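You operate a simulated robot arm through the tools that you are given. There is no shell and no other tool.

You run a simulated two-armed robot. Do the job below in one go: nothing can be reset, and whatever is moved stays where it is left.

## Task
Pick up the orange tube from the main shelf of the steel rack with one hand, pass it to the other hand and put it on the top of the work table.

The check looks at the end state, three seconds after you hand in, the way a careful person would. Anything else that was tipped, shoved, dropped, spilled or broken makes it a failure.

## Robot
Two 7-joint arms with three-finger grippers on one trunk, on a base that moves. Base frame: it is fixed to the floor where the robot stands at the start and does not move with it; the origin is under the middle of the robot, x ahead of it, y to its left, z up. Readings come in mm, degrees, newtons and seconds.
The left shoulder is at the start at [30, 124, 1008], the right one opposite. With the tool pointing down near the work surface each hand reaches from about 100 to 780 mm from the robot's upright axis, wherever it stands, measured 20 degrees to its own side. Places, roughly: top of the work table [600, -1500, 900]; tube [-2000, -1250, 750]. Payload 2.2 kg a hand.
The TCP of each hand is the grasp point between the finger pads, 28 mm short of the fingertips. In the tool frame z runs along the fingers and y along their closing line. The gripper opens to 102 mm; its body begins 71 mm behind the TCP.
Orientation is told as [roll, pitch, yaw] about the base's x, y, z axes, in that order, counted from this pose: with the fingers straight down and closing along the base's y, the tool's x points along the base's -x, its y along +y and its z along -z.

## Interface
- The arms move only by the tool jog_arm. It takes "left_motion", "right_motion" or both (then of equal length, played together; a hand with none holds still); each is a list of rows, each a list of 3 entries, a list of its own where there are three numbers: the shift along the tool's x, y, z in mm, then the turn, a rotation vector about the tool's x, y, z in degrees, then the gripper command, from -1 (shut) to 1 (fully open), values between in proportion. In form: [[[dx, dy, dz], [wx, wy, wz], grip], ...]. A call has 1 to 20 rows; each row shifts and turns the commanded pose from where the row before left it, along the tool's axes as they then stand. Rows are played at 5 a second. More than 50 mm and 8.6 degrees between two rows, or a gripper value outside its range, and nothing of the call is played. Where a pose cannot be reached the arm comes as near as it can. A force on the tool above 40 N (or 10 N above the force at the start of the call, whichever is more), or a blocked arm, ends the call early, and 0.2 s more pass. The fingers move at their own pace (about 143.6 mm/s each) and stop on an object; they squeeze with about 43 N. The grip force told is the motor's: it shows also when the fingers shut on nothing. Time passes only in rows, and 0.2 s behind the last, so rows that do not move let the fingers close. It gives the time, the measured TCP pose, the force on the tool (base axes), the opening and the grip force at its end, in the units of the frame above (readings bear some noise), with the torque about the TCP (base axes, N m) and any sound that the robot's microphone picked up.
- Cameras (640 x 400 px; columns grow to the right, rows downward): "scene" is now at [47.8, -5.8, 1724.5]; the picture's right is [-0.07, -1.00, 0.00], its down [-0.74, 0.05, -0.67] and it looks along [0.66, -0.05, -0.75] (base axes); focal length 272 px, centre (320, 200). "left" rides on the left gripper at [72, 38, -86] in its tool frame; the picture's right is [-0.46, 0.89, 0.00], its down [-0.60, -0.32, -0.73] and it looks along [-0.65, -0.34, 0.68] (tool axes); focal length 256 px, centre (320, 200). "right" rides on the right gripper at [69, 44, -86] in its tool frame; the picture's right is [-0.53, 0.85, 0.00], its down [-0.58, -0.36, -0.73] and it looks along [-0.62, -0.39, 0.68] (tool axes); focal length 256 px, centre (320, 200). There is no depth. A picture from a camera that has moved, and an enlarged one, comes with that camera's place and axes in the base frame and with its lens.
- camera(camera): a new picture of that camera. No time passes.
- raise_lower(by): moves the trunk up (or, below 0, down) by that many mm; the arms and the scene camera ride with it, the base frame stays. It gives what a move gives, with no picture.
- roll_base(legs): drives the robot by 1 to 6 legs, each [ahead, left, turn to the left] in mm, mm and degrees, along the robot's own axes; the way and the turn of a leg run together, so that a leg with both is an arc; at most 1500 mm and 180 degrees a leg. The arms and the cameras ride along, it lands a little off, and it stops where it bumps. It gives what a move gives.
- aim_head(pan, tilt): turns the head with the scene camera to pan (to the left, within 143 degrees either way) and tilt (down, from -29 to 69), counted from straight ahead of the robot. It gives what a move gives.
- close_up(camera, box): a new picture of the part [left, top, right, bottom] of that camera's present view, enlarged. No time passes.
- close_job(): hands the job in; it is judged then, once.

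Nothing tells you exact positions but the pictures and the camera data. Unless the task says otherwise, let go and move clear before handing in.

The tools are called after "Emit:" by a JSON object that holds its "name" and its "arguments". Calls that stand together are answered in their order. jog_arm: Moves the arms, as the interface text tells. Its arguments: {"type":"object","properties":{"left_motion":{"type":"array","items":{"type":"array"}},"right_motion":{"type":"array","items":{"type":"array"}}},"required":[]} The other tools are called the same way: raise_lower (by) moves the trunk up or down; roll_base (legs) drives the base; aim_head (pan, tilt) turns the head that bears the scene camera; camera (camera) takes a picture; close_up (camera, box) takes an enlarged picture of a part of a camera's view; close_job () hands the job in.

At the start:

```text
clock: 0.0
left_tool_pos: [648.0, 220.7, 1016.4]
left_ee_rot: [0.0, 0.0, 0.0]
left_ft_force: [0.1, 0.8, -0.1]
left_torque: [-0.03, 0.01, -0.07]
left_width: 102.1
left_finger_force: 0.1
right_tool_pos: [468.9, -249.5, 1008.6]
right_ee_rot: [-0.1, -0.1, 0.0]
right_ft_force: [0.0, 0.6, 0.0]
right_torque: [0.0, 0.05, 0.0]
right_width: 102.0
right_finger_force: 0.1
trunk travel left (down, up): [-250.0, 290.0]
robot x, y, heading: [-1.1, -0.2, -0.0]
head pan, tilt (commanded): [-4.1, 48.3]
```

scene: 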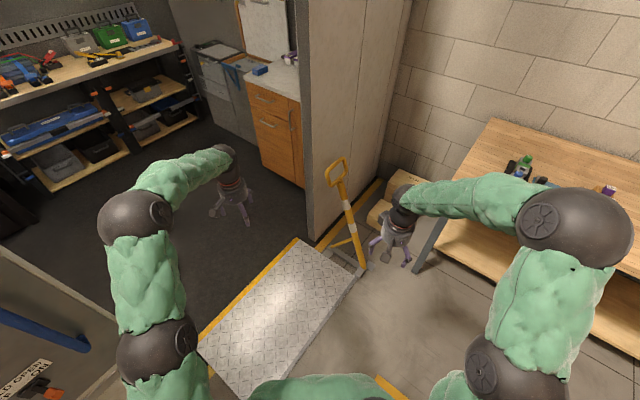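
right: 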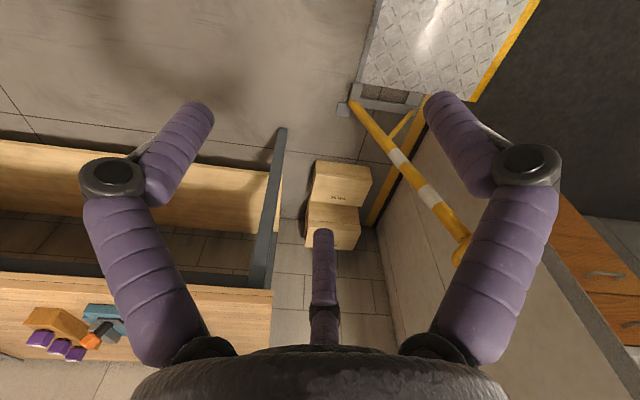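
left: 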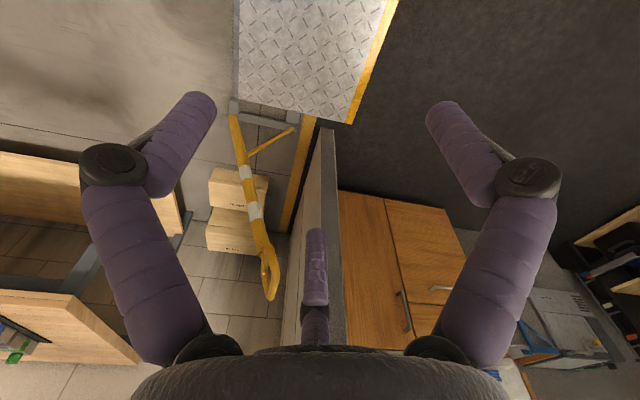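

I see a garage-like room: a work table ahead on the right, a platform trolley right in front, and a wall panel. The steel rack should be behind on the right, so I turn the head to look that way before moving.

Emit:
{"name": "aim_head", "arguments": {"pan": -140, "tilt": 30}}

Emit:
{"name": "camera", "arguments": {"camera": "scene"}}

```text
clock: 2.2
left_tool_pos: [646.6, 220.5, 1017.1]
left_ee_rot: [-0.1, 0.0, 0.1]
left_ft_force: [-0.4, 0.1, -0.5]
left_torque: [0.0, 0.0, -0.03]
left_width: 101.9
left_finger_force: 0.1
right_tool_pos: [467.5, -248.8, 1007.6]
right_ee_rot: [0.0, 0.1, 0.0]
right_ft_force: [0.3, 0.3, 0.6]
right_torque: [0.01, 0.01, -0.01]
right_width: 102.1
right_finger_force: 0.0
trunk travel left (down, up): [-250.0, 290.0]
robot x, y, heading: [-0.1, -2.4, 0.0]
head pan, tilt (commanded): [-140.0, 30.0]
```

```text
taken
camera scene: at [-99.8, -58.4, 1751.8], right [-0.64, 0.77, 0.0], down [0.38, 0.32, -0.87], along [-0.66, -0.56, -0.5], focal length 272 px, centre (320, 200)
```

scene: 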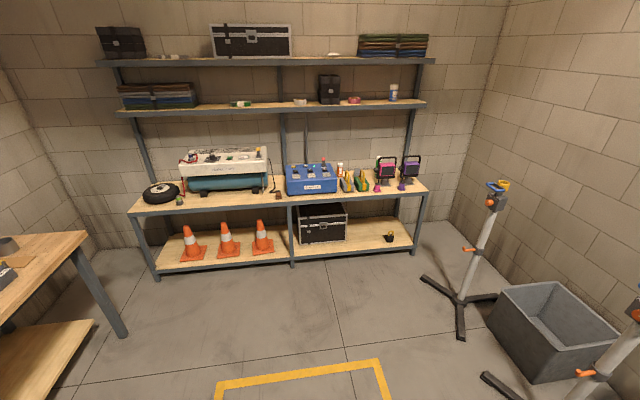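

The steel rack stands behind me to the right, with the main shelf around the middle board. The tube's rough place projects near pixel (350,174), so I enlarge that part.

Emit:
{"name": "close_up", "arguments": {"camera": "scene", "box": [270, 140, 430, 240]}}

Emit:
{"name": "close_up", "arguments": {"camera": "scene", "box": [120, 120, 440, 320]}}

Emit:
{"name": "aim_head", "arguments": {"pan": -70, "tilt": 35}}

Emit:
{"name": "camera", "arguments": {"camera": "scene"}}

```text
4.00 times, centred on (350, 190) of scene
camera zoom: at [-99.8, -58.4, 1751.8], right [-0.64, 0.77, 0.0], down [0.38, 0.32, -0.87], along [-0.66, -0.56, -0.5], focal length 1087 px, centre (200, 240)
```

zoom: 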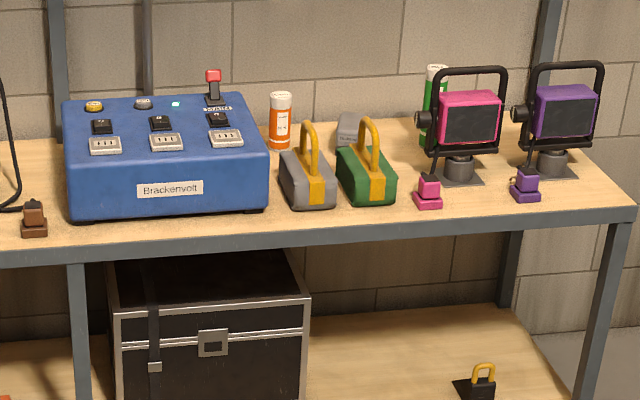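

```text
2.00 times, centred on (280, 220) of scene
camera zoom: at [-99.8, -58.4, 1751.8], right [-0.64, 0.77, 0.0], down [0.38, 0.32, -0.87], along [-0.66, -0.56, -0.5], focal length 543 px, centre (400, 160)
```

zoom: 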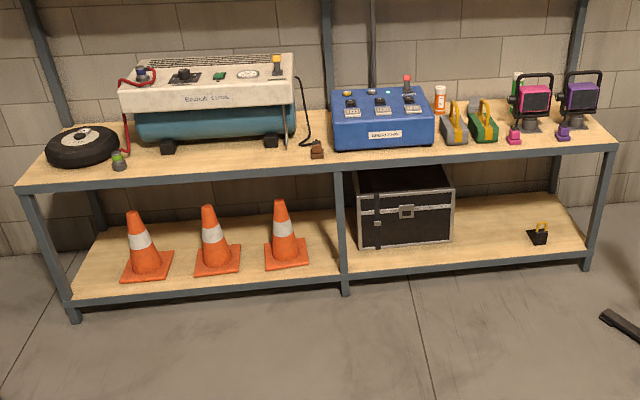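

```text
clock: 3.6
left_tool_pos: [647.8, 220.8, 1016.7]
left_ee_rot: [0.0, 0.0, 0.0]
left_ft_force: [0.7, 0.9, 0.0]
left_torque: [0.02, 0.01, -0.01]
left_width: 101.8
left_finger_force: 0.0
right_tool_pos: [469.3, -249.2, 1009.2]
right_ee_rot: [0.1, 0.0, 0.1]
right_ft_force: [0.0, -0.2, 0.3]
right_torque: [-0.02, 0.0, 0.03]
right_width: 101.9
right_finger_force: 0.0
trunk travel left (down, up): [-250.0, 290.0]
robot x, y, heading: [-4.0, -0.5, -0.3]
head pan, tilt (commanded): [-70.0, 35.0]
```

```text
taken
camera scene: at [-0.5, -83.0, 1744.0], right [-0.94, -0.34, 0.0], down [-0.2, 0.54, -0.82], along [0.28, -0.77, -0.57], focal length 272 px, centre (320, 200)
```

scene: 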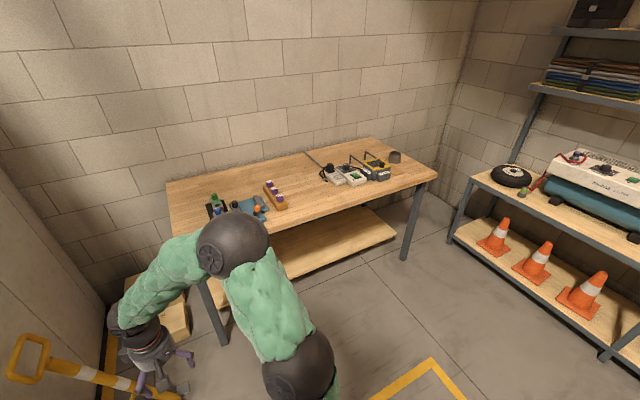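

The orange tube (white cap) stands upright on the rack's main shelf behind a grey box with a yellow handle, next to the blue power unit. The room is turned about 48° against my frame. I check the rest of the surroundings before driving.

Emit:
{"name": "aim_head", "arguments": {"pan": -110, "tilt": 60}}

Emit:
{"name": "camera", "arguments": {"camera": "scene"}}

Emit:
{"name": "aim_head", "arguments": {"pan": 143, "tilt": 45}}

Emit:
{"name": "camera", "arguments": {"camera": "scene"}}

Emit:
{"name": "aim_head", "arguments": {"pan": 80, "tilt": 45}}

Emit:
{"name": "camera", "arguments": {"camera": "scene"}}

Emit:
{"name": "aim_head", "arguments": {"pan": -143, "tilt": 60}}

Emit:
{"name": "camera", "arguments": {"camera": "scene"}}

```text
clock: 4.7
left_tool_pos: [648.1, 220.4, 1016.9]
left_ee_rot: [-0.1, 0.0, 0.0]
left_ft_force: [-1.1, 0.0, -0.1]
left_torque: [0.03, 0.01, -0.01]
left_width: 102.0
left_finger_force: 0.1
right_tool_pos: [468.4, -248.9, 1008.3]
right_ee_rot: [-0.1, 0.1, 0.0]
right_ft_force: [-0.4, 0.2, -0.8]
right_torque: [0.0, 0.03, 0.01]
right_width: 102.1
right_finger_force: 0.0
trunk travel left (down, up): [-250.0, 290.0]
robot x, y, heading: [-0.1, 0.8, -0.0]
head pan, tilt (commanded): [-110.0, 60.0]
```

```text
taken
camera scene: at [-53.3, -62.9, 1709.7], right [-0.94, 0.34, 0.0], down [0.3, 0.81, -0.5], along [-0.17, -0.47, -0.87], focal length 272 px, centre (320, 200)
```

scene: 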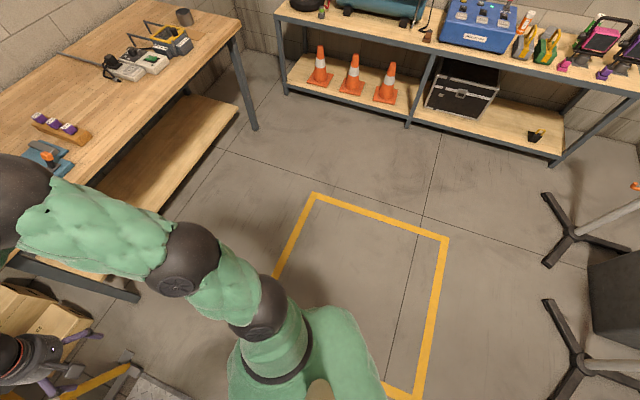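

```text
clock: 8.2
left_tool_pos: [647.1, 221.5, 1017.1]
left_ee_rot: [0.0, 0.0, 0.0]
left_ft_force: [0.5, -0.3, 0.3]
left_torque: [0.0, 0.0, 0.0]
left_width: 102.1
left_finger_force: 0.0
right_tool_pos: [468.9, -249.4, 1008.7]
right_ee_rot: [0.0, 0.0, 0.0]
right_ft_force: [-0.2, -0.2, 0.5]
right_torque: [-0.02, -0.01, -0.01]
right_width: 102.0
right_finger_force: 0.1
trunk travel left (down, up): [-250.0, 290.0]
robot x, y, heading: [3.4, 2.5, 0.1]
head pan, tilt (commanded): [143.0, 45.0]
```

```text
taken
camera scene: at [-95.4, 48.7, 1729.2], right [0.6, 0.8, 0.0], down [0.56, -0.43, -0.71], along [-0.56, 0.43, -0.71], focal length 272 px, centre (320, 200)
```

scene: 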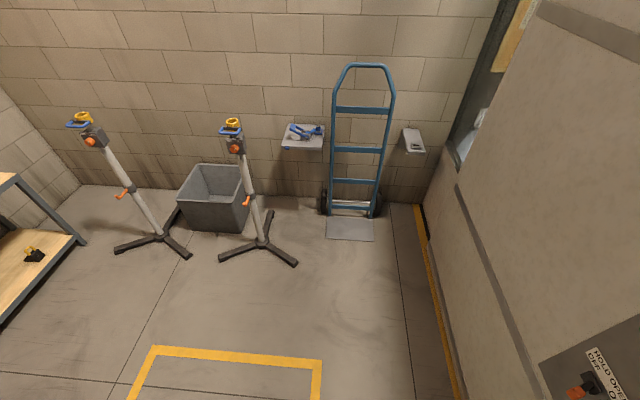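

```text
clock: 9.5
left_tool_pos: [647.3, 221.1, 1018.8]
left_ee_rot: [0.0, 0.0, 0.0]
left_ft_force: [-0.3, 0.6, -0.7]
left_torque: [-0.01, -0.01, 0.02]
left_width: 102.1
left_finger_force: 0.1
right_tool_pos: [469.0, -250.3, 1008.3]
right_ee_rot: [0.0, 0.0, 0.0]
right_ft_force: [0.0, 0.4, -0.4]
right_torque: [0.01, -0.02, -0.03]
right_width: 101.8
right_finger_force: 0.1
trunk travel left (down, up): [-250.0, 290.0]
robot x, y, heading: [1.4, 1.0, -0.2]
head pan, tilt (commanded): [80.0, 45.0]
```

```text
taken
camera scene: at [-16.5, 79.9, 1729.1], right [0.98, -0.17, 0.0], down [-0.12, -0.7, -0.71], along [0.12, 0.7, -0.71], focal length 272 px, centre (320, 200)
```

scene: 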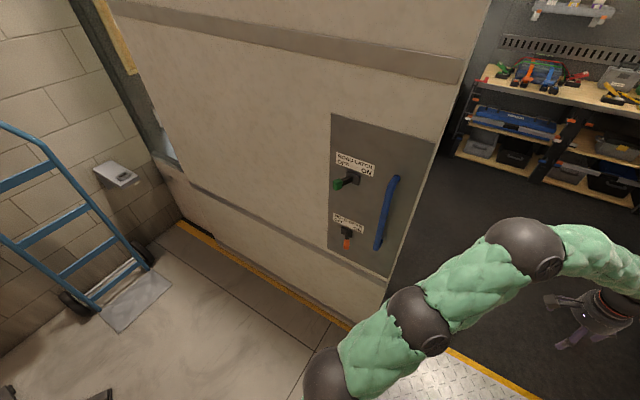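

```text
clock: 12.7
left_tool_pos: [647.4, 220.8, 1017.2]
left_ee_rot: [0.0, -0.1, 0.0]
left_ft_force: [0.2, 0.1, 0.6]
left_torque: [0.01, 0.0, -0.03]
left_width: 102.0
left_finger_force: 0.1
right_tool_pos: [468.8, -249.1, 1008.9]
right_ee_rot: [0.1, 0.0, 0.0]
right_ft_force: [-0.7, -0.4, -0.2]
right_torque: [0.0, -0.01, 0.01]
right_width: 102.0
right_finger_force: 0.1
trunk travel left (down, up): [-250.0, 290.0]
robot x, y, heading: [-0.0, 2.5, -0.2]
head pan, tilt (commanded): [-143.0, 60.0]
```

```text
taken
camera scene: at [-83.7, -40.4, 1709.7], right [-0.6, 0.8, 0.0], down [0.69, 0.52, -0.5], along [-0.4, -0.3, -0.87], focal length 272 px, centre (320, 200)
```

scene: 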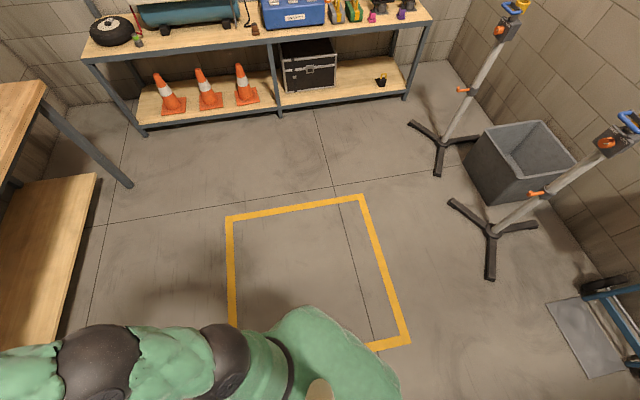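

Surroundings are clear: the floor between me and the rack is free, with tripods to its right and the table to its left. I back away from the ramp plate, then turn right to face the rack square on.

Emit:
{"name": "roll_base", "arguments": {"legs": [[-500, -200, 0], [0, 0, -131.7]]}}

Emit:
{"name": "aim_head", "arguments": {"pan": 0, "tilt": 30}}

Emit:
{"name": "camera", "arguments": {"camera": "scene"}}

```text
clock: 21.2
left_tool_pos: [-745.8, -841.0, 1016.6]
left_ee_rot: [0.0, 0.0, -129.8]
left_ft_force: [0.6, -0.1, 0.1]
left_torque: [-0.01, 0.0, -0.02]
left_width: 102.0
left_finger_force: 0.0
right_tool_pos: [-993.1, -403.9, 1008.9]
right_ee_rot: [0.0, 0.0, -129.7]
right_ft_force: [-0.5, -0.6, 1.0]
right_torque: [-0.07, 0.01, 0.01]
right_width: 101.9
right_finger_force: 0.1
trunk travel left (down, up): [-250.0, 290.0]
robot x, y, heading: [-502.4, -200.4, -129.5]
head pan, tilt (commanded): [-143.0, 60.0]
```

```text
clock: 23.5
left_tool_pos: [-745.8, -842.3, 1017.6]
left_ee_rot: [0.0, 0.0, -129.7]
left_ft_force: [0.3, -0.1, 0.1]
left_torque: [0.01, -0.02, -0.01]
left_width: 102.0
left_finger_force: 0.1
right_tool_pos: [-992.7, -403.7, 1007.8]
right_ee_rot: [0.0, 0.0, -129.7]
right_ft_force: [0.5, -0.1, -0.6]
right_torque: [0.02, -0.02, 0.01]
right_width: 101.9
right_finger_force: 0.1
trunk travel left (down, up): [-250.0, 290.0]
robot x, y, heading: [-504.2, -204.7, -129.8]
head pan, tilt (commanded): [0.0, 30.0]
```

```text
taken
camera scene: at [-541.8, -249.3, 1751.7], right [-0.77, 0.64, 0.0], down [0.32, 0.38, -0.87], along [-0.55, -0.67, -0.5], focal length 272 px, centre (320, 200)
```

scene: 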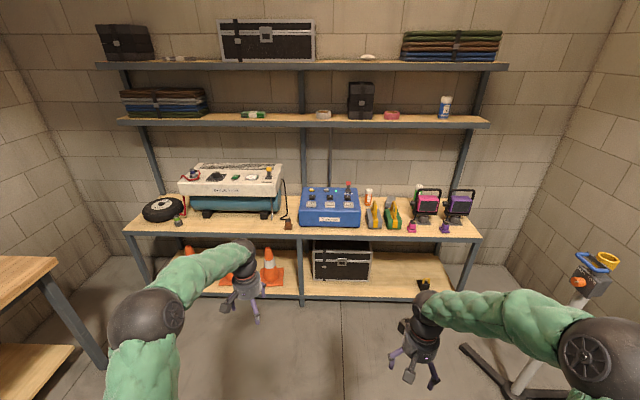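

I face the rack nearly square (about 2° off). I enlarge the region of the tube to measure it from this second viewpoint.

Emit:
{"name": "close_up", "arguments": {"camera": "scene", "box": [290, 160, 418, 240]}}

Emit:
{"name": "close_up", "arguments": {"camera": "scene", "box": [350, 175, 414, 240]}}

```text
5.00 times, centred on (354, 200) of scene
camera zoom: at [-541.8, -249.3, 1751.7], right [-0.77, 0.64, 0.0], down [0.32, 0.38, -0.87], along [-0.55, -0.67, -0.5], focal length 1358 px, centre (150, 200)
```

zoom: 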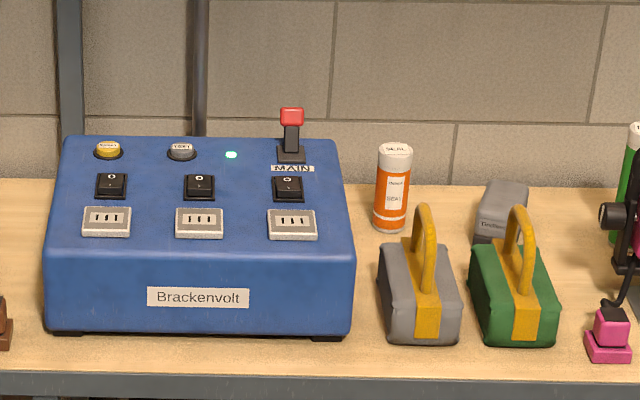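

```text
6.15 times, centred on (382, 208) of scene
camera zoom: at [-541.8, -249.3, 1751.7], right [-0.77, 0.64, 0.0], down [0.32, 0.38, -0.87], along [-0.55, -0.67, -0.5], focal length 1672 px, centre (-62, 154)
```

zoom: 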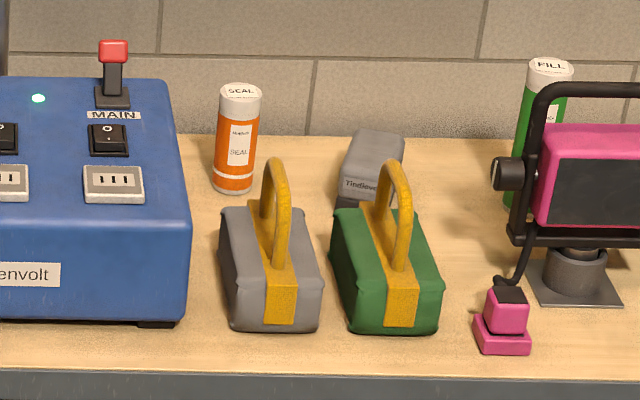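

From two viewpoints I place the tube at about (-1902, -1340), standing on the shelf at z≈720, about 53 mm across and 127 mm tall, with the handled grey box in front of it. Before choosing a grasp I look closely at how the fingers are laid out.

Emit:
{"name": "camera", "arguments": {"camera": "left"}}

Emit:
{"name": "close_up", "arguments": {"camera": "scene", "box": [200, 220, 296, 340]}}

Emit:
{"name": "close_up", "arguments": {"camera": "scene", "box": [370, 280, 466, 400]}}

```text
taken
camera left: at [-669.2, -810.6, 1102.5], right [0.38, -0.92, 0.0], down [-0.63, -0.26, 0.73], along [-0.68, -0.28, -0.68], focal length 256 px, centre (320, 200)
```

left: 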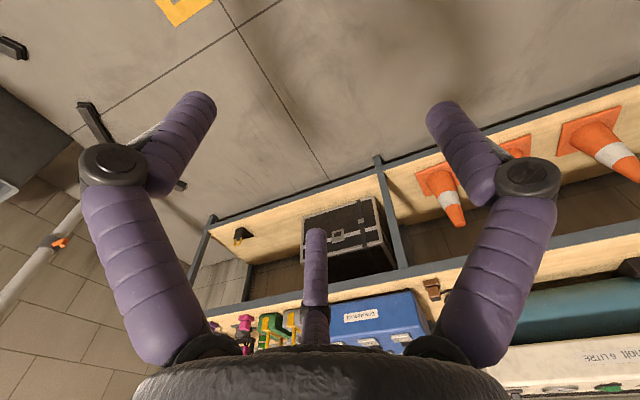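

```text
3.33 times, centred on (248, 280) of scene
camera zoom: at [-541.8, -249.3, 1751.7], right [-0.77, 0.64, 0.0], down [0.32, 0.38, -0.87], along [-0.55, -0.67, -0.5], focal length 906 px, centre (560, -67)
```

zoom: 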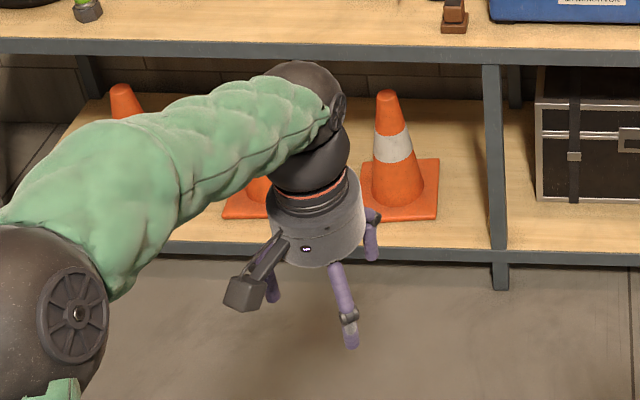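

```text
3.33 times, centred on (418, 340) of scene
camera zoom: at [-541.8, -249.3, 1751.7], right [-0.77, 0.64, 0.0], down [0.32, 0.38, -0.87], along [-0.55, -0.67, -0.5], focal length 906 px, centre (-7, -267)
```

zoom: 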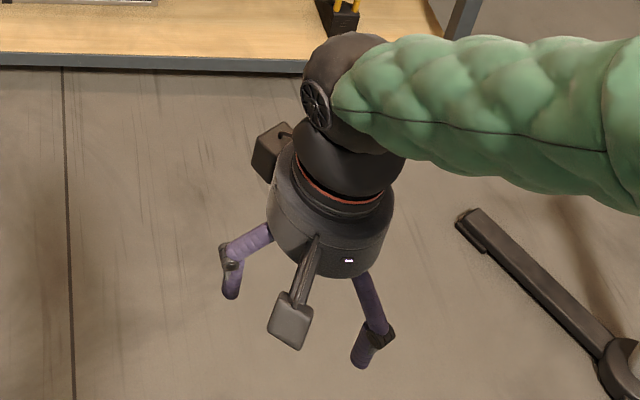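

The hand has a thumb on +y and two fingers on -y. I shut the left gripper partway to see how the fingers come together at about tube width, and look down to see my base front.

Emit:
{"name": "jog_arm", "arguments": {"left_motion": [[[0, 0, 0], [0, 0, 0], 0.04], [[0, 0, 0], [0, 0, 0], 0.04], [[0, 0, 0], [0, 0, 0], 0.04]]}}

Emit:
{"name": "camera", "arguments": {"camera": "left"}}

Emit:
{"name": "aim_head", "arguments": {"pan": 0, "tilt": 69}}

Emit:
{"name": "camera", "arguments": {"camera": "scene"}}

```text
clock: 24.3
left_tool_pos: [-745.6, -840.4, 1018.0]
left_ee_rot: [-0.1, 0.0, -129.7]
left_ft_force: [-0.3, -0.5, 0.5]
left_torque: [-0.05, 0.01, 0.02]
left_width: 53.2
left_finger_force: 0.1
right_tool_pos: [-994.1, -404.3, 1009.6]
right_ee_rot: [0.0, 0.0, -129.7]
right_ft_force: [0.4, 1.0, 0.8]
right_torque: [0.01, 0.01, -0.03]
right_width: 101.8
right_finger_force: 0.1
trunk travel left (down, up): [-250.0, 290.0]
robot x, y, heading: [-501.9, -200.2, -129.5]
head pan, tilt (commanded): [0.0, 30.0]
```

```text
taken
camera left: at [-669.2, -810.6, 1102.5], right [0.38, -0.92, 0.0], down [-0.63, -0.26, 0.73], along [-0.68, -0.28, -0.68], focal length 256 px, centre (320, 200)
```

left: 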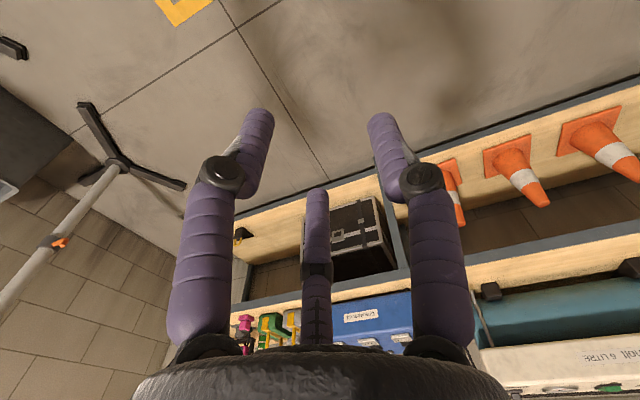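

```text
clock: 25.3
left_tool_pos: [-745.1, -841.5, 1017.5]
left_ee_rot: [0.1, 0.0, -129.7]
left_ft_force: [-0.6, 0.0, 0.1]
left_torque: [0.0, -0.01, -0.01]
left_width: 52.8
left_finger_force: 0.1
right_tool_pos: [-992.9, -404.0, 1008.6]
right_ee_rot: [0.0, -0.1, -129.7]
right_ft_force: [-0.3, -0.5, -0.7]
right_torque: [-0.02, 0.03, -0.01]
right_width: 101.9
right_finger_force: 0.0
trunk travel left (down, up): [-250.0, 290.0]
robot x, y, heading: [-503.0, -201.5, -129.8]
head pan, tilt (commanded): [0.0, 68.8]
```

```text
taken
camera scene: at [-519.7, -222.9, 1700.3], right [-0.77, 0.64, 0.0], down [0.6, 0.72, -0.36], along [-0.23, -0.28, -0.93], focal length 272 px, centre (320, 200)
```

scene: 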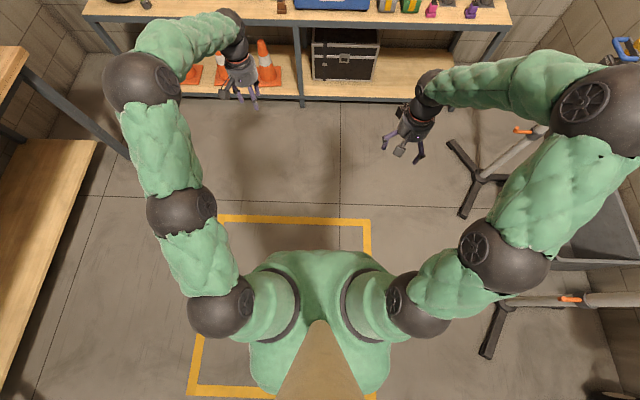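

The three fingers close like a chuck (120° apart), so the first hand should take the tube's cap straight from above, and the second hand should take it from the side lower down. I tuck the left hand back and turn the right hand so its thumb points toward me, before moving nearer to the rack.

Emit:
{"name": "jog_arm", "arguments": {"left_motion": [[[40, 0, 0], [0, 0, 0], 1], [[40, 0, 0], [0, 0, 0], 1], [[40, 0, 0], [0, 0, 0], 1], [[40, 0, 0], [0, 0, 0], 1], [[40, 0, 0], [0, 0, 0], 1], [[40, 0, 0], [0, 0, 0], 1], [[0, 0, 0], [0, 0, 0], 1], [[0, 0, 0], [0, 0, 0], 1], [[0, 0, 0], [0, 0, 0], 1], [[0, 0, 0], [0, 0, 0], 1], [[0, 0, 0], [0, 0, 0], 1], [[0, 0, 0], [0, 0, 0], 1]], "right_motion": [[[0, 0, 0], [0, 0, -8.33], 1], [[0, 0, 0], [0, 0, -8.33], 1], [[0, 0, 0], [0, 0, -8.33], 1], [[0, 0, 0], [0, 0, -8.33], 1], [[0, 0, 0], [0, 0, -8.33], 1], [[0, 0, 0], [0, 0, -8.33], 1], [[0, 0, 0], [0, 0, -8.33], 1], [[0, 0, 0], [0, 0, -8.33], 1], [[0, 0, 0], [0, 0, -8.33], 1], [[0, 0, 0], [0, 0, -8.33], 1], [[0, 0, 0], [0, 0, -8.33], 1], [[0, 0, 0], [0, 0, -8.33], 1]]}}

Emit:
{"name": "camera", "arguments": {"camera": "scene"}}

```text
clock: 27.9
left_tool_pos: [-591.3, -657.4, 1016.8]
left_ee_rot: [0.0, 0.0, -129.6]
left_ft_force: [-0.4, -0.2, 0.0]
left_torque: [-0.03, 0.02, -0.02]
left_width: 102.1
left_finger_force: 0.0
right_tool_pos: [-993.8, -403.3, 1010.3]
right_ee_rot: [0.0, 0.0, -29.5]
right_ft_force: [-0.2, -0.6, -0.2]
right_torque: [0.03, -0.01, 0.0]
right_width: 102.3
right_finger_force: 0.1
trunk travel left (down, up): [-250.0, 290.0]
robot x, y, heading: [-500.6, -201.9, -129.7]
head pan, tilt (commanded): [0.0, 68.8]
```

```text
taken
camera scene: at [-519.5, -222.6, 1700.3], right [-0.77, 0.64, 0.0], down [0.6, 0.72, -0.36], along [-0.23, -0.28, -0.93], focal length 272 px, centre (320, 200)
```

scene: 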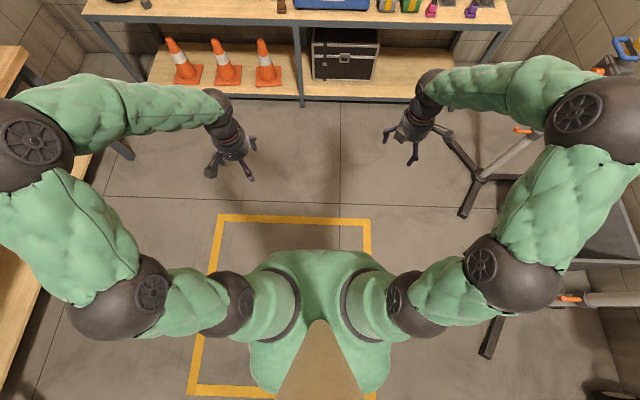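

The arms obey well. I now roll up toward the rack to a standoff of roughly 900 mm from the tube to measure it again from closer.

Emit:
{"name": "roll_base", "arguments": {"legs": [[876, -179, -1.9]]}}

Emit:
{"name": "aim_head", "arguments": {"pan": -8, "tilt": 42}}

Emit:
{"name": "camera", "arguments": {"camera": "scene"}}

Emit:
{"name": "close_up", "arguments": {"camera": "scene", "box": [220, 80, 420, 205]}}

```text
clock: 32.7
left_tool_pos: [-1308.7, -1212.1, 1017.1]
left_ee_rot: [-0.1, 0.0, -131.1]
left_ft_force: [-0.7, -0.7, -0.1]
left_torque: [0.02, 0.01, -0.05]
left_width: 102.1
left_finger_force: 0.1
right_tool_pos: [-1703.9, -949.9, 1009.4]
right_ee_rot: [0.0, 0.0, -31.1]
right_ft_force: [-0.1, -0.1, -0.6]
right_torque: [0.03, 0.0, 0.03]
right_width: 102.0
right_finger_force: 0.1
trunk travel left (down, up): [-250.0, 290.0]
robot x, y, heading: [-1207.6, -758.4, -131.1]
head pan, tilt (commanded): [0.0, 68.8]
```

```text
clock: 33.6
left_tool_pos: [-1308.4, -1211.4, 1018.1]
left_ee_rot: [0.0, 0.0, -131.1]
left_ft_force: [0.5, -0.2, 0.6]
left_torque: [-0.03, -0.01, 0.02]
left_width: 101.9
left_finger_force: 0.1
right_tool_pos: [-1704.0, -948.8, 1009.3]
right_ee_rot: [0.0, 0.0, -31.1]
right_ft_force: [0.5, -0.4, -0.6]
right_torque: [0.04, 0.01, -0.01]
right_width: 101.9
right_finger_force: 0.0
trunk travel left (down, up): [-250.0, 290.0]
robot x, y, heading: [-1205.4, -763.2, -131.1]
head pan, tilt (commanded): [-8.0, 42.0]
```

```text
taken
camera scene: at [-1252.3, -792.3, 1733.4], right [-0.66, 0.76, 0.0], down [0.51, 0.44, -0.74], along [-0.56, -0.49, -0.67], focal length 272 px, centre (320, 200)
```

scene: 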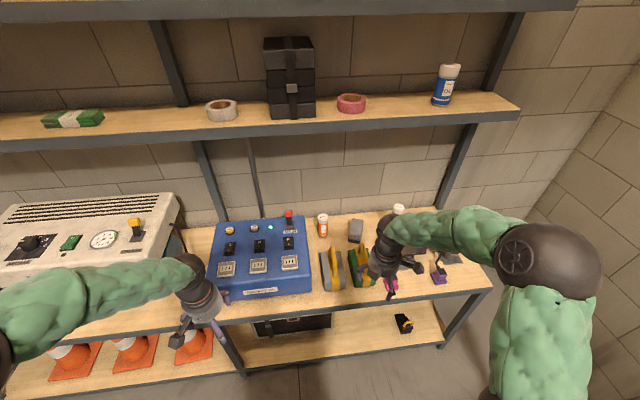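

```text
3.20 times, centred on (320, 142) of scene
camera zoom: at [-1252.3, -792.3, 1733.4], right [-0.66, 0.76, 0.0], down [0.51, 0.44, -0.74], along [-0.56, -0.49, -0.67], focal length 869 px, centre (320, 384)
```

zoom: 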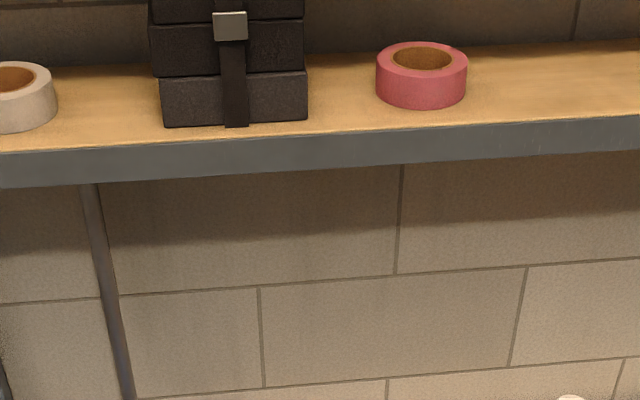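

Emit:
{"name": "close_up", "arguments": {"camera": "scene", "box": [270, 195, 420, 295]}}

Emit:
{"name": "camera", "arguments": {"camera": "right"}}

```text
4.00 times, centred on (345, 245) of scene
camera zoom: at [-1252.3, -792.3, 1733.4], right [-0.66, 0.76, 0.0], down [0.51, 0.44, -0.74], along [-0.56, -0.49, -0.67], focal length 1087 px, centre (220, 20)
```

zoom: 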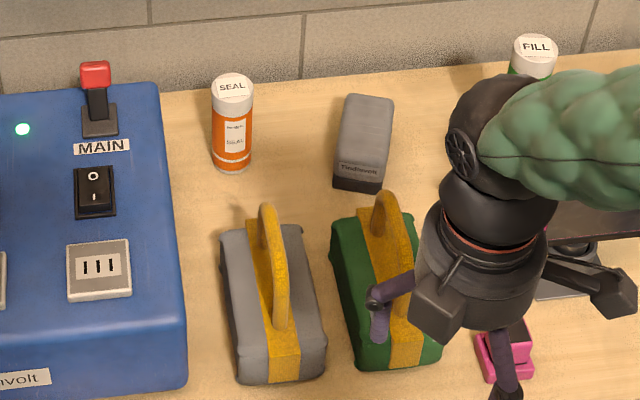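

```text
taken
camera right: at [-1739.9, -874.9, 1095.0], right [0.89, 0.45, 0.0], down [0.31, -0.61, 0.73], along [0.33, -0.65, -0.68], focal length 256 px, centre (320, 200)
```

right: 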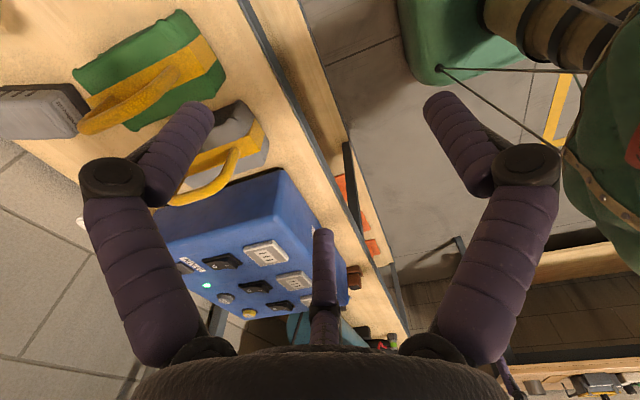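

I now have three consistent views: the tube stands at about (-1934, -1363), base z≈703, top z≈828, about 50 mm across. The base front has clearance, so I roll 220 mm closer.

Emit:
{"name": "roll_base", "arguments": {"legs": [[220, 0, -0.4]]}}

Emit:
{"name": "aim_head", "arguments": {"pan": -12, "tilt": 50}}

Emit:
{"name": "camera", "arguments": {"camera": "scene"}}

Emit:
{"name": "close_up", "arguments": {"camera": "scene", "box": [240, 150, 400, 250]}}

```text
clock: 35.3
left_tool_pos: [-1460.4, -1381.1, 1017.6]
left_ee_rot: [0.1, 0.1, -131.3]
left_ft_force: [-0.8, 0.2, 0.0]
left_torque: [-0.01, -0.02, 0.01]
left_width: 102.1
left_finger_force: 0.0
right_tool_pos: [-1853.5, -1116.2, 1008.4]
right_ee_rot: [0.1, 0.1, -31.4]
right_ft_force: [-0.3, 0.1, 0.2]
right_torque: [0.06, 0.02, -0.03]
right_width: 101.9
right_finger_force: 0.1
trunk travel left (down, up): [-250.0, 290.0]
robot x, y, heading: [-1356.8, -929.9, -131.3]
head pan, tilt (commanded): [-8.0, 42.0]
```

```text
clock: 36.0
left_tool_pos: [-1459.6, -1379.8, 1017.6]
left_ee_rot: [0.0, 0.0, -131.4]
left_ft_force: [-0.5, 0.1, -1.2]
left_torque: [-0.01, -0.03, -0.01]
left_width: 101.9
left_finger_force: 0.1
right_tool_pos: [-1852.4, -1115.9, 1009.2]
right_ee_rot: [0.1, 0.0, -31.6]
right_ft_force: [0.1, -0.6, -0.4]
right_torque: [0.0, -0.02, 0.01]
right_width: 101.9
right_finger_force: 0.1
trunk travel left (down, up): [-250.0, 290.0]
robot x, y, heading: [-1354.3, -931.4, -131.4]
head pan, tilt (commanded): [-12.0, 50.0]
```

```text
taken
camera scene: at [-1399.1, -952.9, 1722.3], right [-0.6, 0.8, 0.0], down [0.61, 0.46, -0.64], along [-0.52, -0.38, -0.77], focal length 272 px, centre (320, 200)
```

scene: 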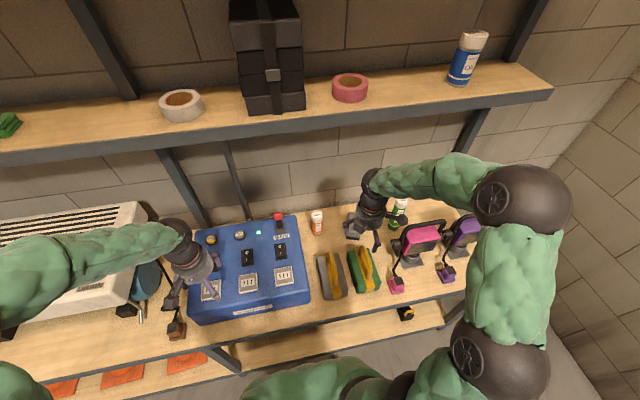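

```text
4.00 times, centred on (320, 200) of scene
camera zoom: at [-1399.1, -952.9, 1722.3], right [-0.6, 0.8, 0.0], down [0.61, 0.46, -0.64], along [-0.52, -0.38, -0.77], focal length 1087 px, centre (320, 200)
```

zoom: 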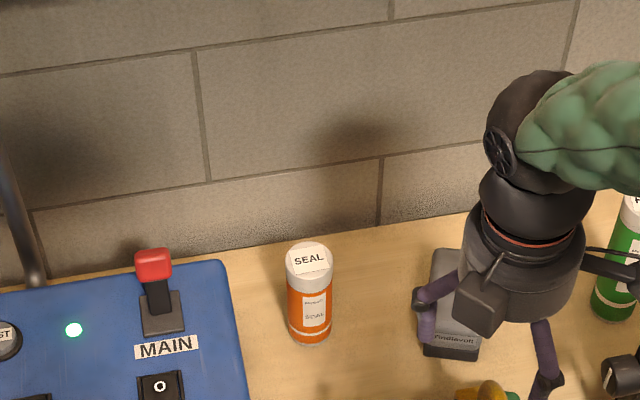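

The measure holds from a fourth view: tube axis about (-1932, -1362), cap top z≈828; box handles reach z≈850 and the upper shelf lip about z≈1294. I lower the right hand before moving it under the upper shelf, then slide it above the tube.

Emit:
{"name": "jog_arm", "arguments": {"right_motion": [[[0, 0, 26], [0, 0, 0], 1], [[0, 0, 26], [0, 0, 0], 1], [[0, 0, 26], [0, 0, 0], 1], [[0, 0, 26], [0, 0, 0], 1], [[-6, -25, 0], [0, 0, 0], 1], [[-6, -25, 0], [0, 0, 0], 1], [[-6, -25, 0], [0, 0, 0], 1], [[-6, -25, 0], [0, 0, 0], 1], [[-6, -25, 0], [0, 0, 0], 1]]}}

Emit:
{"name": "camera", "arguments": {"camera": "scene"}}

Emit:
{"name": "camera", "arguments": {"camera": "right"}}

```text
clock: 38.0
left_tool_pos: [-1459.7, -1381.5, 1018.2]
left_ee_rot: [0.0, -0.1, -131.4]
left_ft_force: [0.1, 0.2, -0.6]
left_torque: [0.0, 0.0, -0.03]
left_width: 102.3
left_finger_force: 0.1
right_tool_pos: [-1893.0, -1237.9, 904.3]
right_ee_rot: [0.1, 0.0, -31.4]
right_ft_force: [-0.3, 0.6, -0.2]
right_torque: [0.0, 0.02, -0.01]
right_width: 101.9
right_finger_force: 0.1
trunk travel left (down, up): [-250.0, 290.0]
robot x, y, heading: [-1353.5, -929.3, -131.4]
head pan, tilt (commanded): [-12.0, 50.0]
```

```text
taken
camera scene: at [-1399.7, -954.1, 1722.2], right [-0.6, 0.8, 0.0], down [0.62, 0.46, -0.64], along [-0.52, -0.38, -0.77], focal length 272 px, centre (320, 200)
```

scene: 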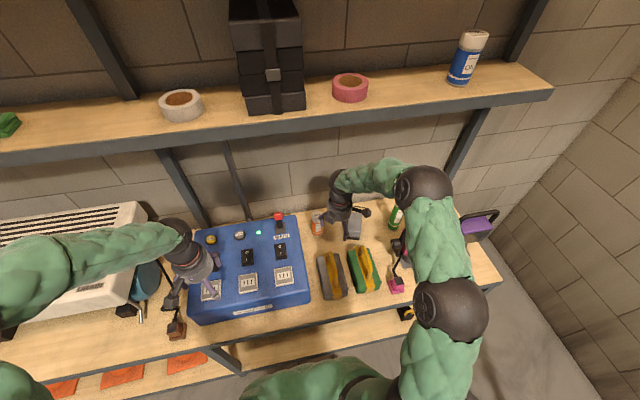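

```text
taken
camera right: at [-1928.9, -1164.0, 990.5], right [0.9, 0.44, 0.0], down [0.3, -0.61, 0.73], along [0.32, -0.65, -0.68], focal length 256 px, centre (320, 200)
```

right: 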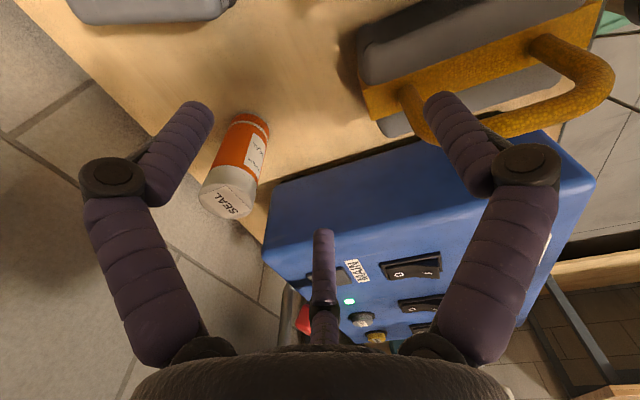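

Both the head and wrist views agree on the tube (about -1931, -1363), and the forearm and elbow stay clear of the upper shelf. I move the rest of the way to hover above the cap.

Emit:
{"name": "jog_arm", "arguments": {"right_motion": [[[-6.6, -25.3, 0], [0, 0, 0], 1], [[-6.6, -25.3, 0], [0, 0, 0], 1], [[-6.6, -25.3, 0], [0, 0, 0], 1], [[-6.6, -25.3, 0], [0, 0, 0], 1], [[-6.6, -25.3, 0], [0, 0, 0], 1], [[0, 0, 0], [0, 0, 0], 1]]}}

Emit:
{"name": "camera", "arguments": {"camera": "right"}}

Emit:
{"name": "camera", "arguments": {"camera": "scene"}}

Emit:
{"name": "close_up", "arguments": {"camera": "scene", "box": [240, 150, 400, 250]}}

```text
clock: 39.4
left_tool_pos: [-1459.2, -1380.3, 1018.3]
left_ee_rot: [0.0, 0.1, -131.5]
left_ft_force: [1.2, 0.2, 0.2]
left_torque: [-0.02, -0.05, 0.01]
left_width: 101.9
left_finger_force: 0.1
right_tool_pos: [-1931.3, -1363.2, 905.6]
right_ee_rot: [0.0, 0.0, -31.4]
right_ft_force: [-0.9, -0.2, 0.2]
right_torque: [0.0, -0.03, -0.05]
right_width: 102.0
right_finger_force: 0.0
trunk travel left (down, up): [-250.0, 290.0]
robot x, y, heading: [-1355.3, -931.0, -131.4]
head pan, tilt (commanded): [-12.0, 50.0]
```

```text
taken
camera right: at [-1966.2, -1289.5, 990.6], right [0.9, 0.44, 0.0], down [0.3, -0.61, 0.73], along [0.32, -0.66, -0.68], focal length 256 px, centre (320, 200)
```

right: 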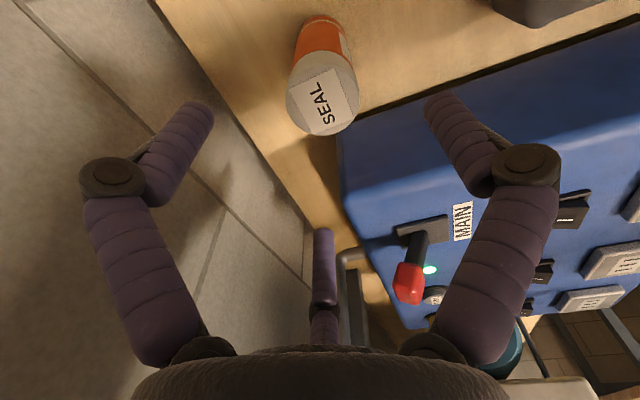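

```text
taken
camera scene: at [-1399.2, -952.4, 1722.3], right [-0.6, 0.8, 0.0], down [0.61, 0.46, -0.64], along [-0.52, -0.38, -0.77], focal length 272 px, centre (320, 200)
```

scene: 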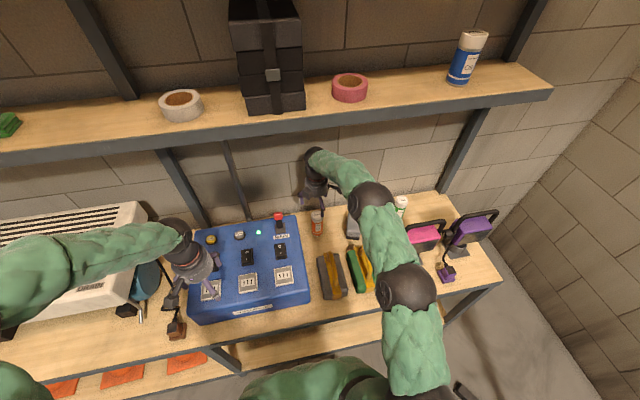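

```text
4.00 times, centred on (320, 200) of scene
camera zoom: at [-1399.2, -952.4, 1722.3], right [-0.6, 0.8, 0.0], down [0.61, 0.46, -0.64], along [-0.52, -0.38, -0.77], focal length 1087 px, centre (320, 200)
```

zoom: 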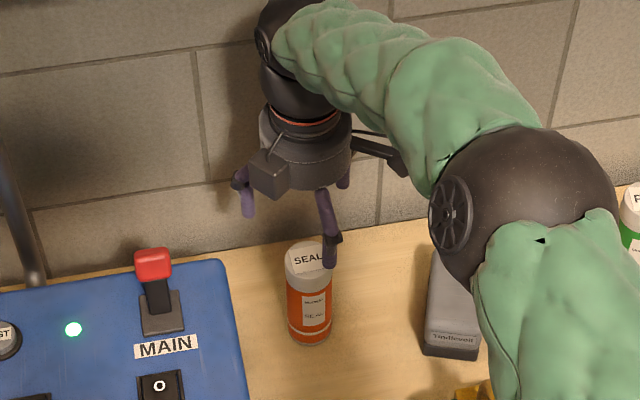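

The hand hovers centred over the cap within a couple of millimetres in both views, with the fingers clear of the lever and the grey block. I go down about 82 mm around the cap with the gripper open, then look.

Emit:
{"name": "jog_arm", "arguments": {"right_motion": [[[0, 1, 20], [0, 0, 0], 1], [[0, 1, 20], [0, 0, 0], 1], [[0, 0, 20], [0, 0, 0], 1], [[0, 0, 15], [0, 0, 0], 1], [[0, 0, 6.5], [0, 0, 0], 1], [[0, 0, 0], [0, 0, 0], 1]]}}

Emit:
{"name": "camera", "arguments": {"camera": "right"}}

Emit:
{"name": "close_up", "arguments": {"camera": "scene", "box": [240, 150, 400, 250]}}

```text
clock: 40.8
left_tool_pos: [-1459.4, -1379.6, 1017.7]
left_ee_rot: [0.0, 0.1, -131.4]
left_ft_force: [0.0, 0.0, 0.9]
left_torque: [-0.03, -0.02, -0.01]
left_width: 102.2
left_finger_force: 0.0
right_tool_pos: [-1929.5, -1362.0, 823.1]
right_ee_rot: [-0.1, 0.0, -31.5]
right_ft_force: [-0.2, 0.8, 0.5]
right_torque: [-0.01, 0.0, 0.0]
right_width: 102.0
right_finger_force: 0.1
trunk travel left (down, up): [-250.0, 290.0]
robot x, y, heading: [-1356.9, -931.0, -131.3]
head pan, tilt (commanded): [-12.0, 50.0]
```

```text
taken
camera right: at [-1966.0, -1287.9, 909.2], right [0.9, 0.44, 0.0], down [0.3, -0.61, 0.73], along [0.32, -0.66, -0.68], focal length 256 px, centre (320, 200)
```

right: 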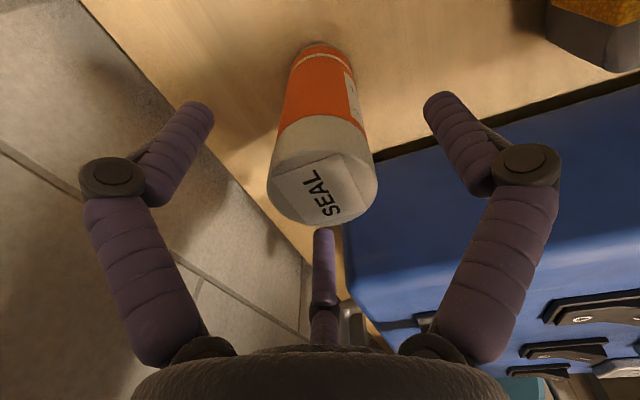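

```text
4.00 times, centred on (320, 200) of scene
camera zoom: at [-1399.4, -953.3, 1722.2], right [-0.6, 0.8, 0.0], down [0.61, 0.46, -0.64], along [-0.52, -0.38, -0.77], focal length 1087 px, centre (320, 200)
```

zoom: 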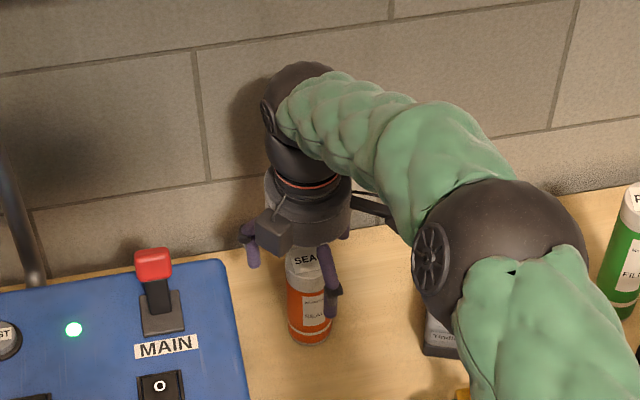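

The cap sits in the middle of the three fingers. I close the right gripper on it and let it settle.

Emit:
{"name": "jog_arm", "arguments": {"right_motion": [[[0, 0, 0], [0, 0, 0], -1], [[0, 0, 0], [0, 0, 0], -1], [[0, 0, 0], [0, 0, 0], -1], [[0, 0, 0], [0, 0, 0], -1], [[0, 0, 0], [0, 0, 0], -1]]}}

Emit:
{"name": "camera", "arguments": {"camera": "right"}}

Emit:
{"name": "close_up", "arguments": {"camera": "scene", "box": [240, 150, 400, 250]}}

```text
clock: 42.0
left_tool_pos: [-1460.0, -1380.5, 1018.6]
left_ee_rot: [0.1, 0.0, -131.4]
left_ft_force: [0.1, 0.4, 0.4]
left_torque: [0.02, -0.02, -0.01]
left_width: 102.2
left_finger_force: 0.0
right_tool_pos: [-1929.2, -1361.6, 824.8]
right_ee_rot: [-0.1, 0.0, -31.4]
right_ft_force: [-0.1, 0.8, 6.9]
right_torque: [-0.06, 0.11, 0.02]
right_width: 47.9
right_finger_force: 43.0
trunk travel left (down, up): [-250.0, 290.0]
robot x, y, heading: [-1356.6, -928.8, -131.4]
head pan, tilt (commanded): [-12.0, 50.0]
```

```text
taken
camera right: at [-1965.9, -1287.8, 910.3], right [0.9, 0.44, 0.0], down [0.3, -0.61, 0.73], along [0.32, -0.66, -0.68], focal length 256 px, centre (320, 200)
```

right: 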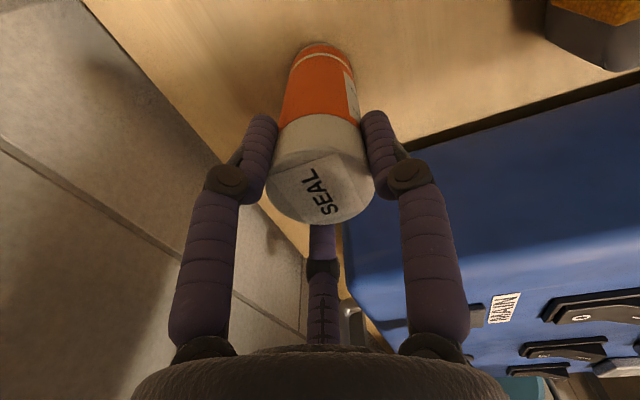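

```text
4.00 times, centred on (320, 200) of scene
camera zoom: at [-1398.7, -952.8, 1722.3], right [-0.6, 0.8, 0.0], down [0.61, 0.46, -0.64], along [-0.52, -0.38, -0.77], focal length 1087 px, centre (320, 200)
```

zoom: 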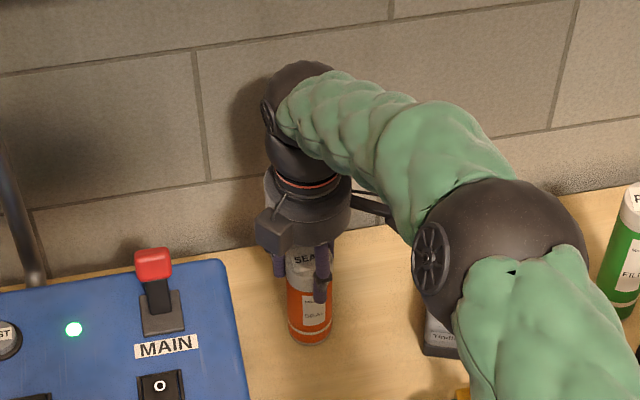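

The grip reads 48 mm at 43 N, so the tube is held. I lift straight up in small steps and check that it comes along.

Emit:
{"name": "jog_arm", "arguments": {"right_motion": [[[0, 0, -10], [0, 0, 0], -1], [[0, 0, -15], [0, 0, 0], -1], [[0, 0, -20], [0, 0, 0], -1], [[0, 0, -20], [0, 0, 0], -1], [[0, 0, -20], [0, 0, 0], -1], [[0, 0, -20], [0, 0, 0], -1], [[0, 0, -15], [0, 0, 0], -1]]}}

Emit:
{"name": "camera", "arguments": {"camera": "right"}}

Emit:
{"name": "camera", "arguments": {"camera": "scene"}}

Emit:
{"name": "close_up", "arguments": {"camera": "scene", "box": [240, 150, 400, 250]}}

```text
clock: 43.6
left_tool_pos: [-1459.8, -1379.8, 1018.1]
left_ee_rot: [0.0, 0.0, -131.4]
left_ft_force: [-0.8, -0.1, 0.3]
left_torque: [0.01, 0.0, -0.01]
left_width: 102.0
left_finger_force: 0.2
right_tool_pos: [-1929.1, -1362.1, 943.4]
right_ee_rot: [0.0, 0.0, -31.4]
right_ft_force: [0.4, 0.1, -1.9]
right_torque: [-0.01, 0.01, 0.01]
right_width: 47.8
right_finger_force: 43.1
trunk travel left (down, up): [-250.0, 290.0]
robot x, y, heading: [-1359.4, -930.2, -131.4]
head pan, tilt (commanded): [-12.0, 50.0]
```

```text
taken
camera right: at [-1965.5, -1287.0, 1029.6], right [0.9, 0.44, 0.0], down [0.3, -0.61, 0.73], along [0.32, -0.65, -0.68], focal length 256 px, centre (320, 200)
```

right: 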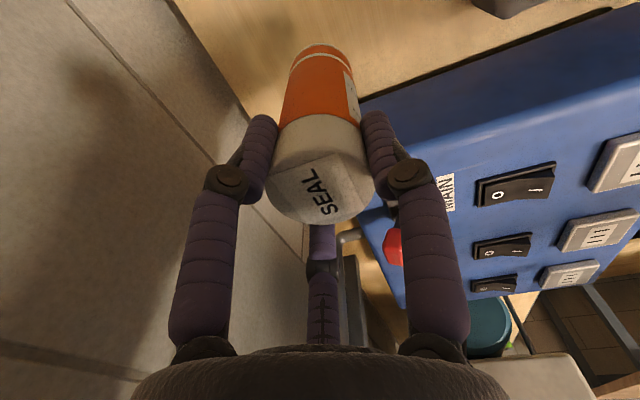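

```text
taken
camera scene: at [-1399.4, -953.2, 1722.2], right [-0.6, 0.8, 0.0], down [0.61, 0.46, -0.64], along [-0.52, -0.38, -0.77], focal length 272 px, centre (320, 200)
```

scene: 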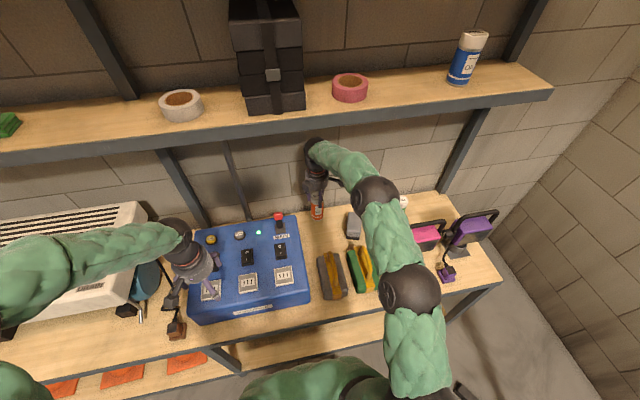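

```text
4.00 times, centred on (320, 200) of scene
camera zoom: at [-1399.4, -953.2, 1722.2], right [-0.6, 0.8, 0.0], down [0.61, 0.46, -0.64], along [-0.52, -0.38, -0.77], focal length 1087 px, centre (320, 200)
```

zoom: 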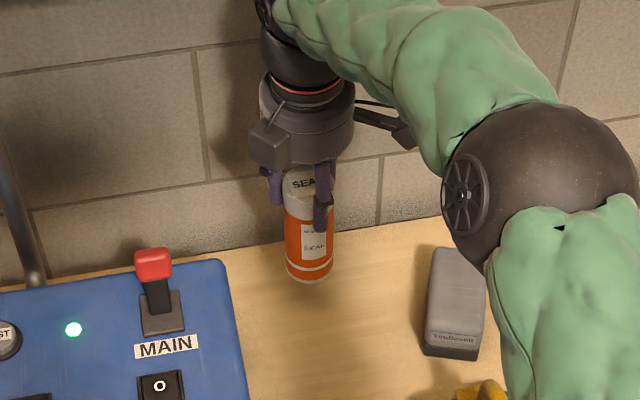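

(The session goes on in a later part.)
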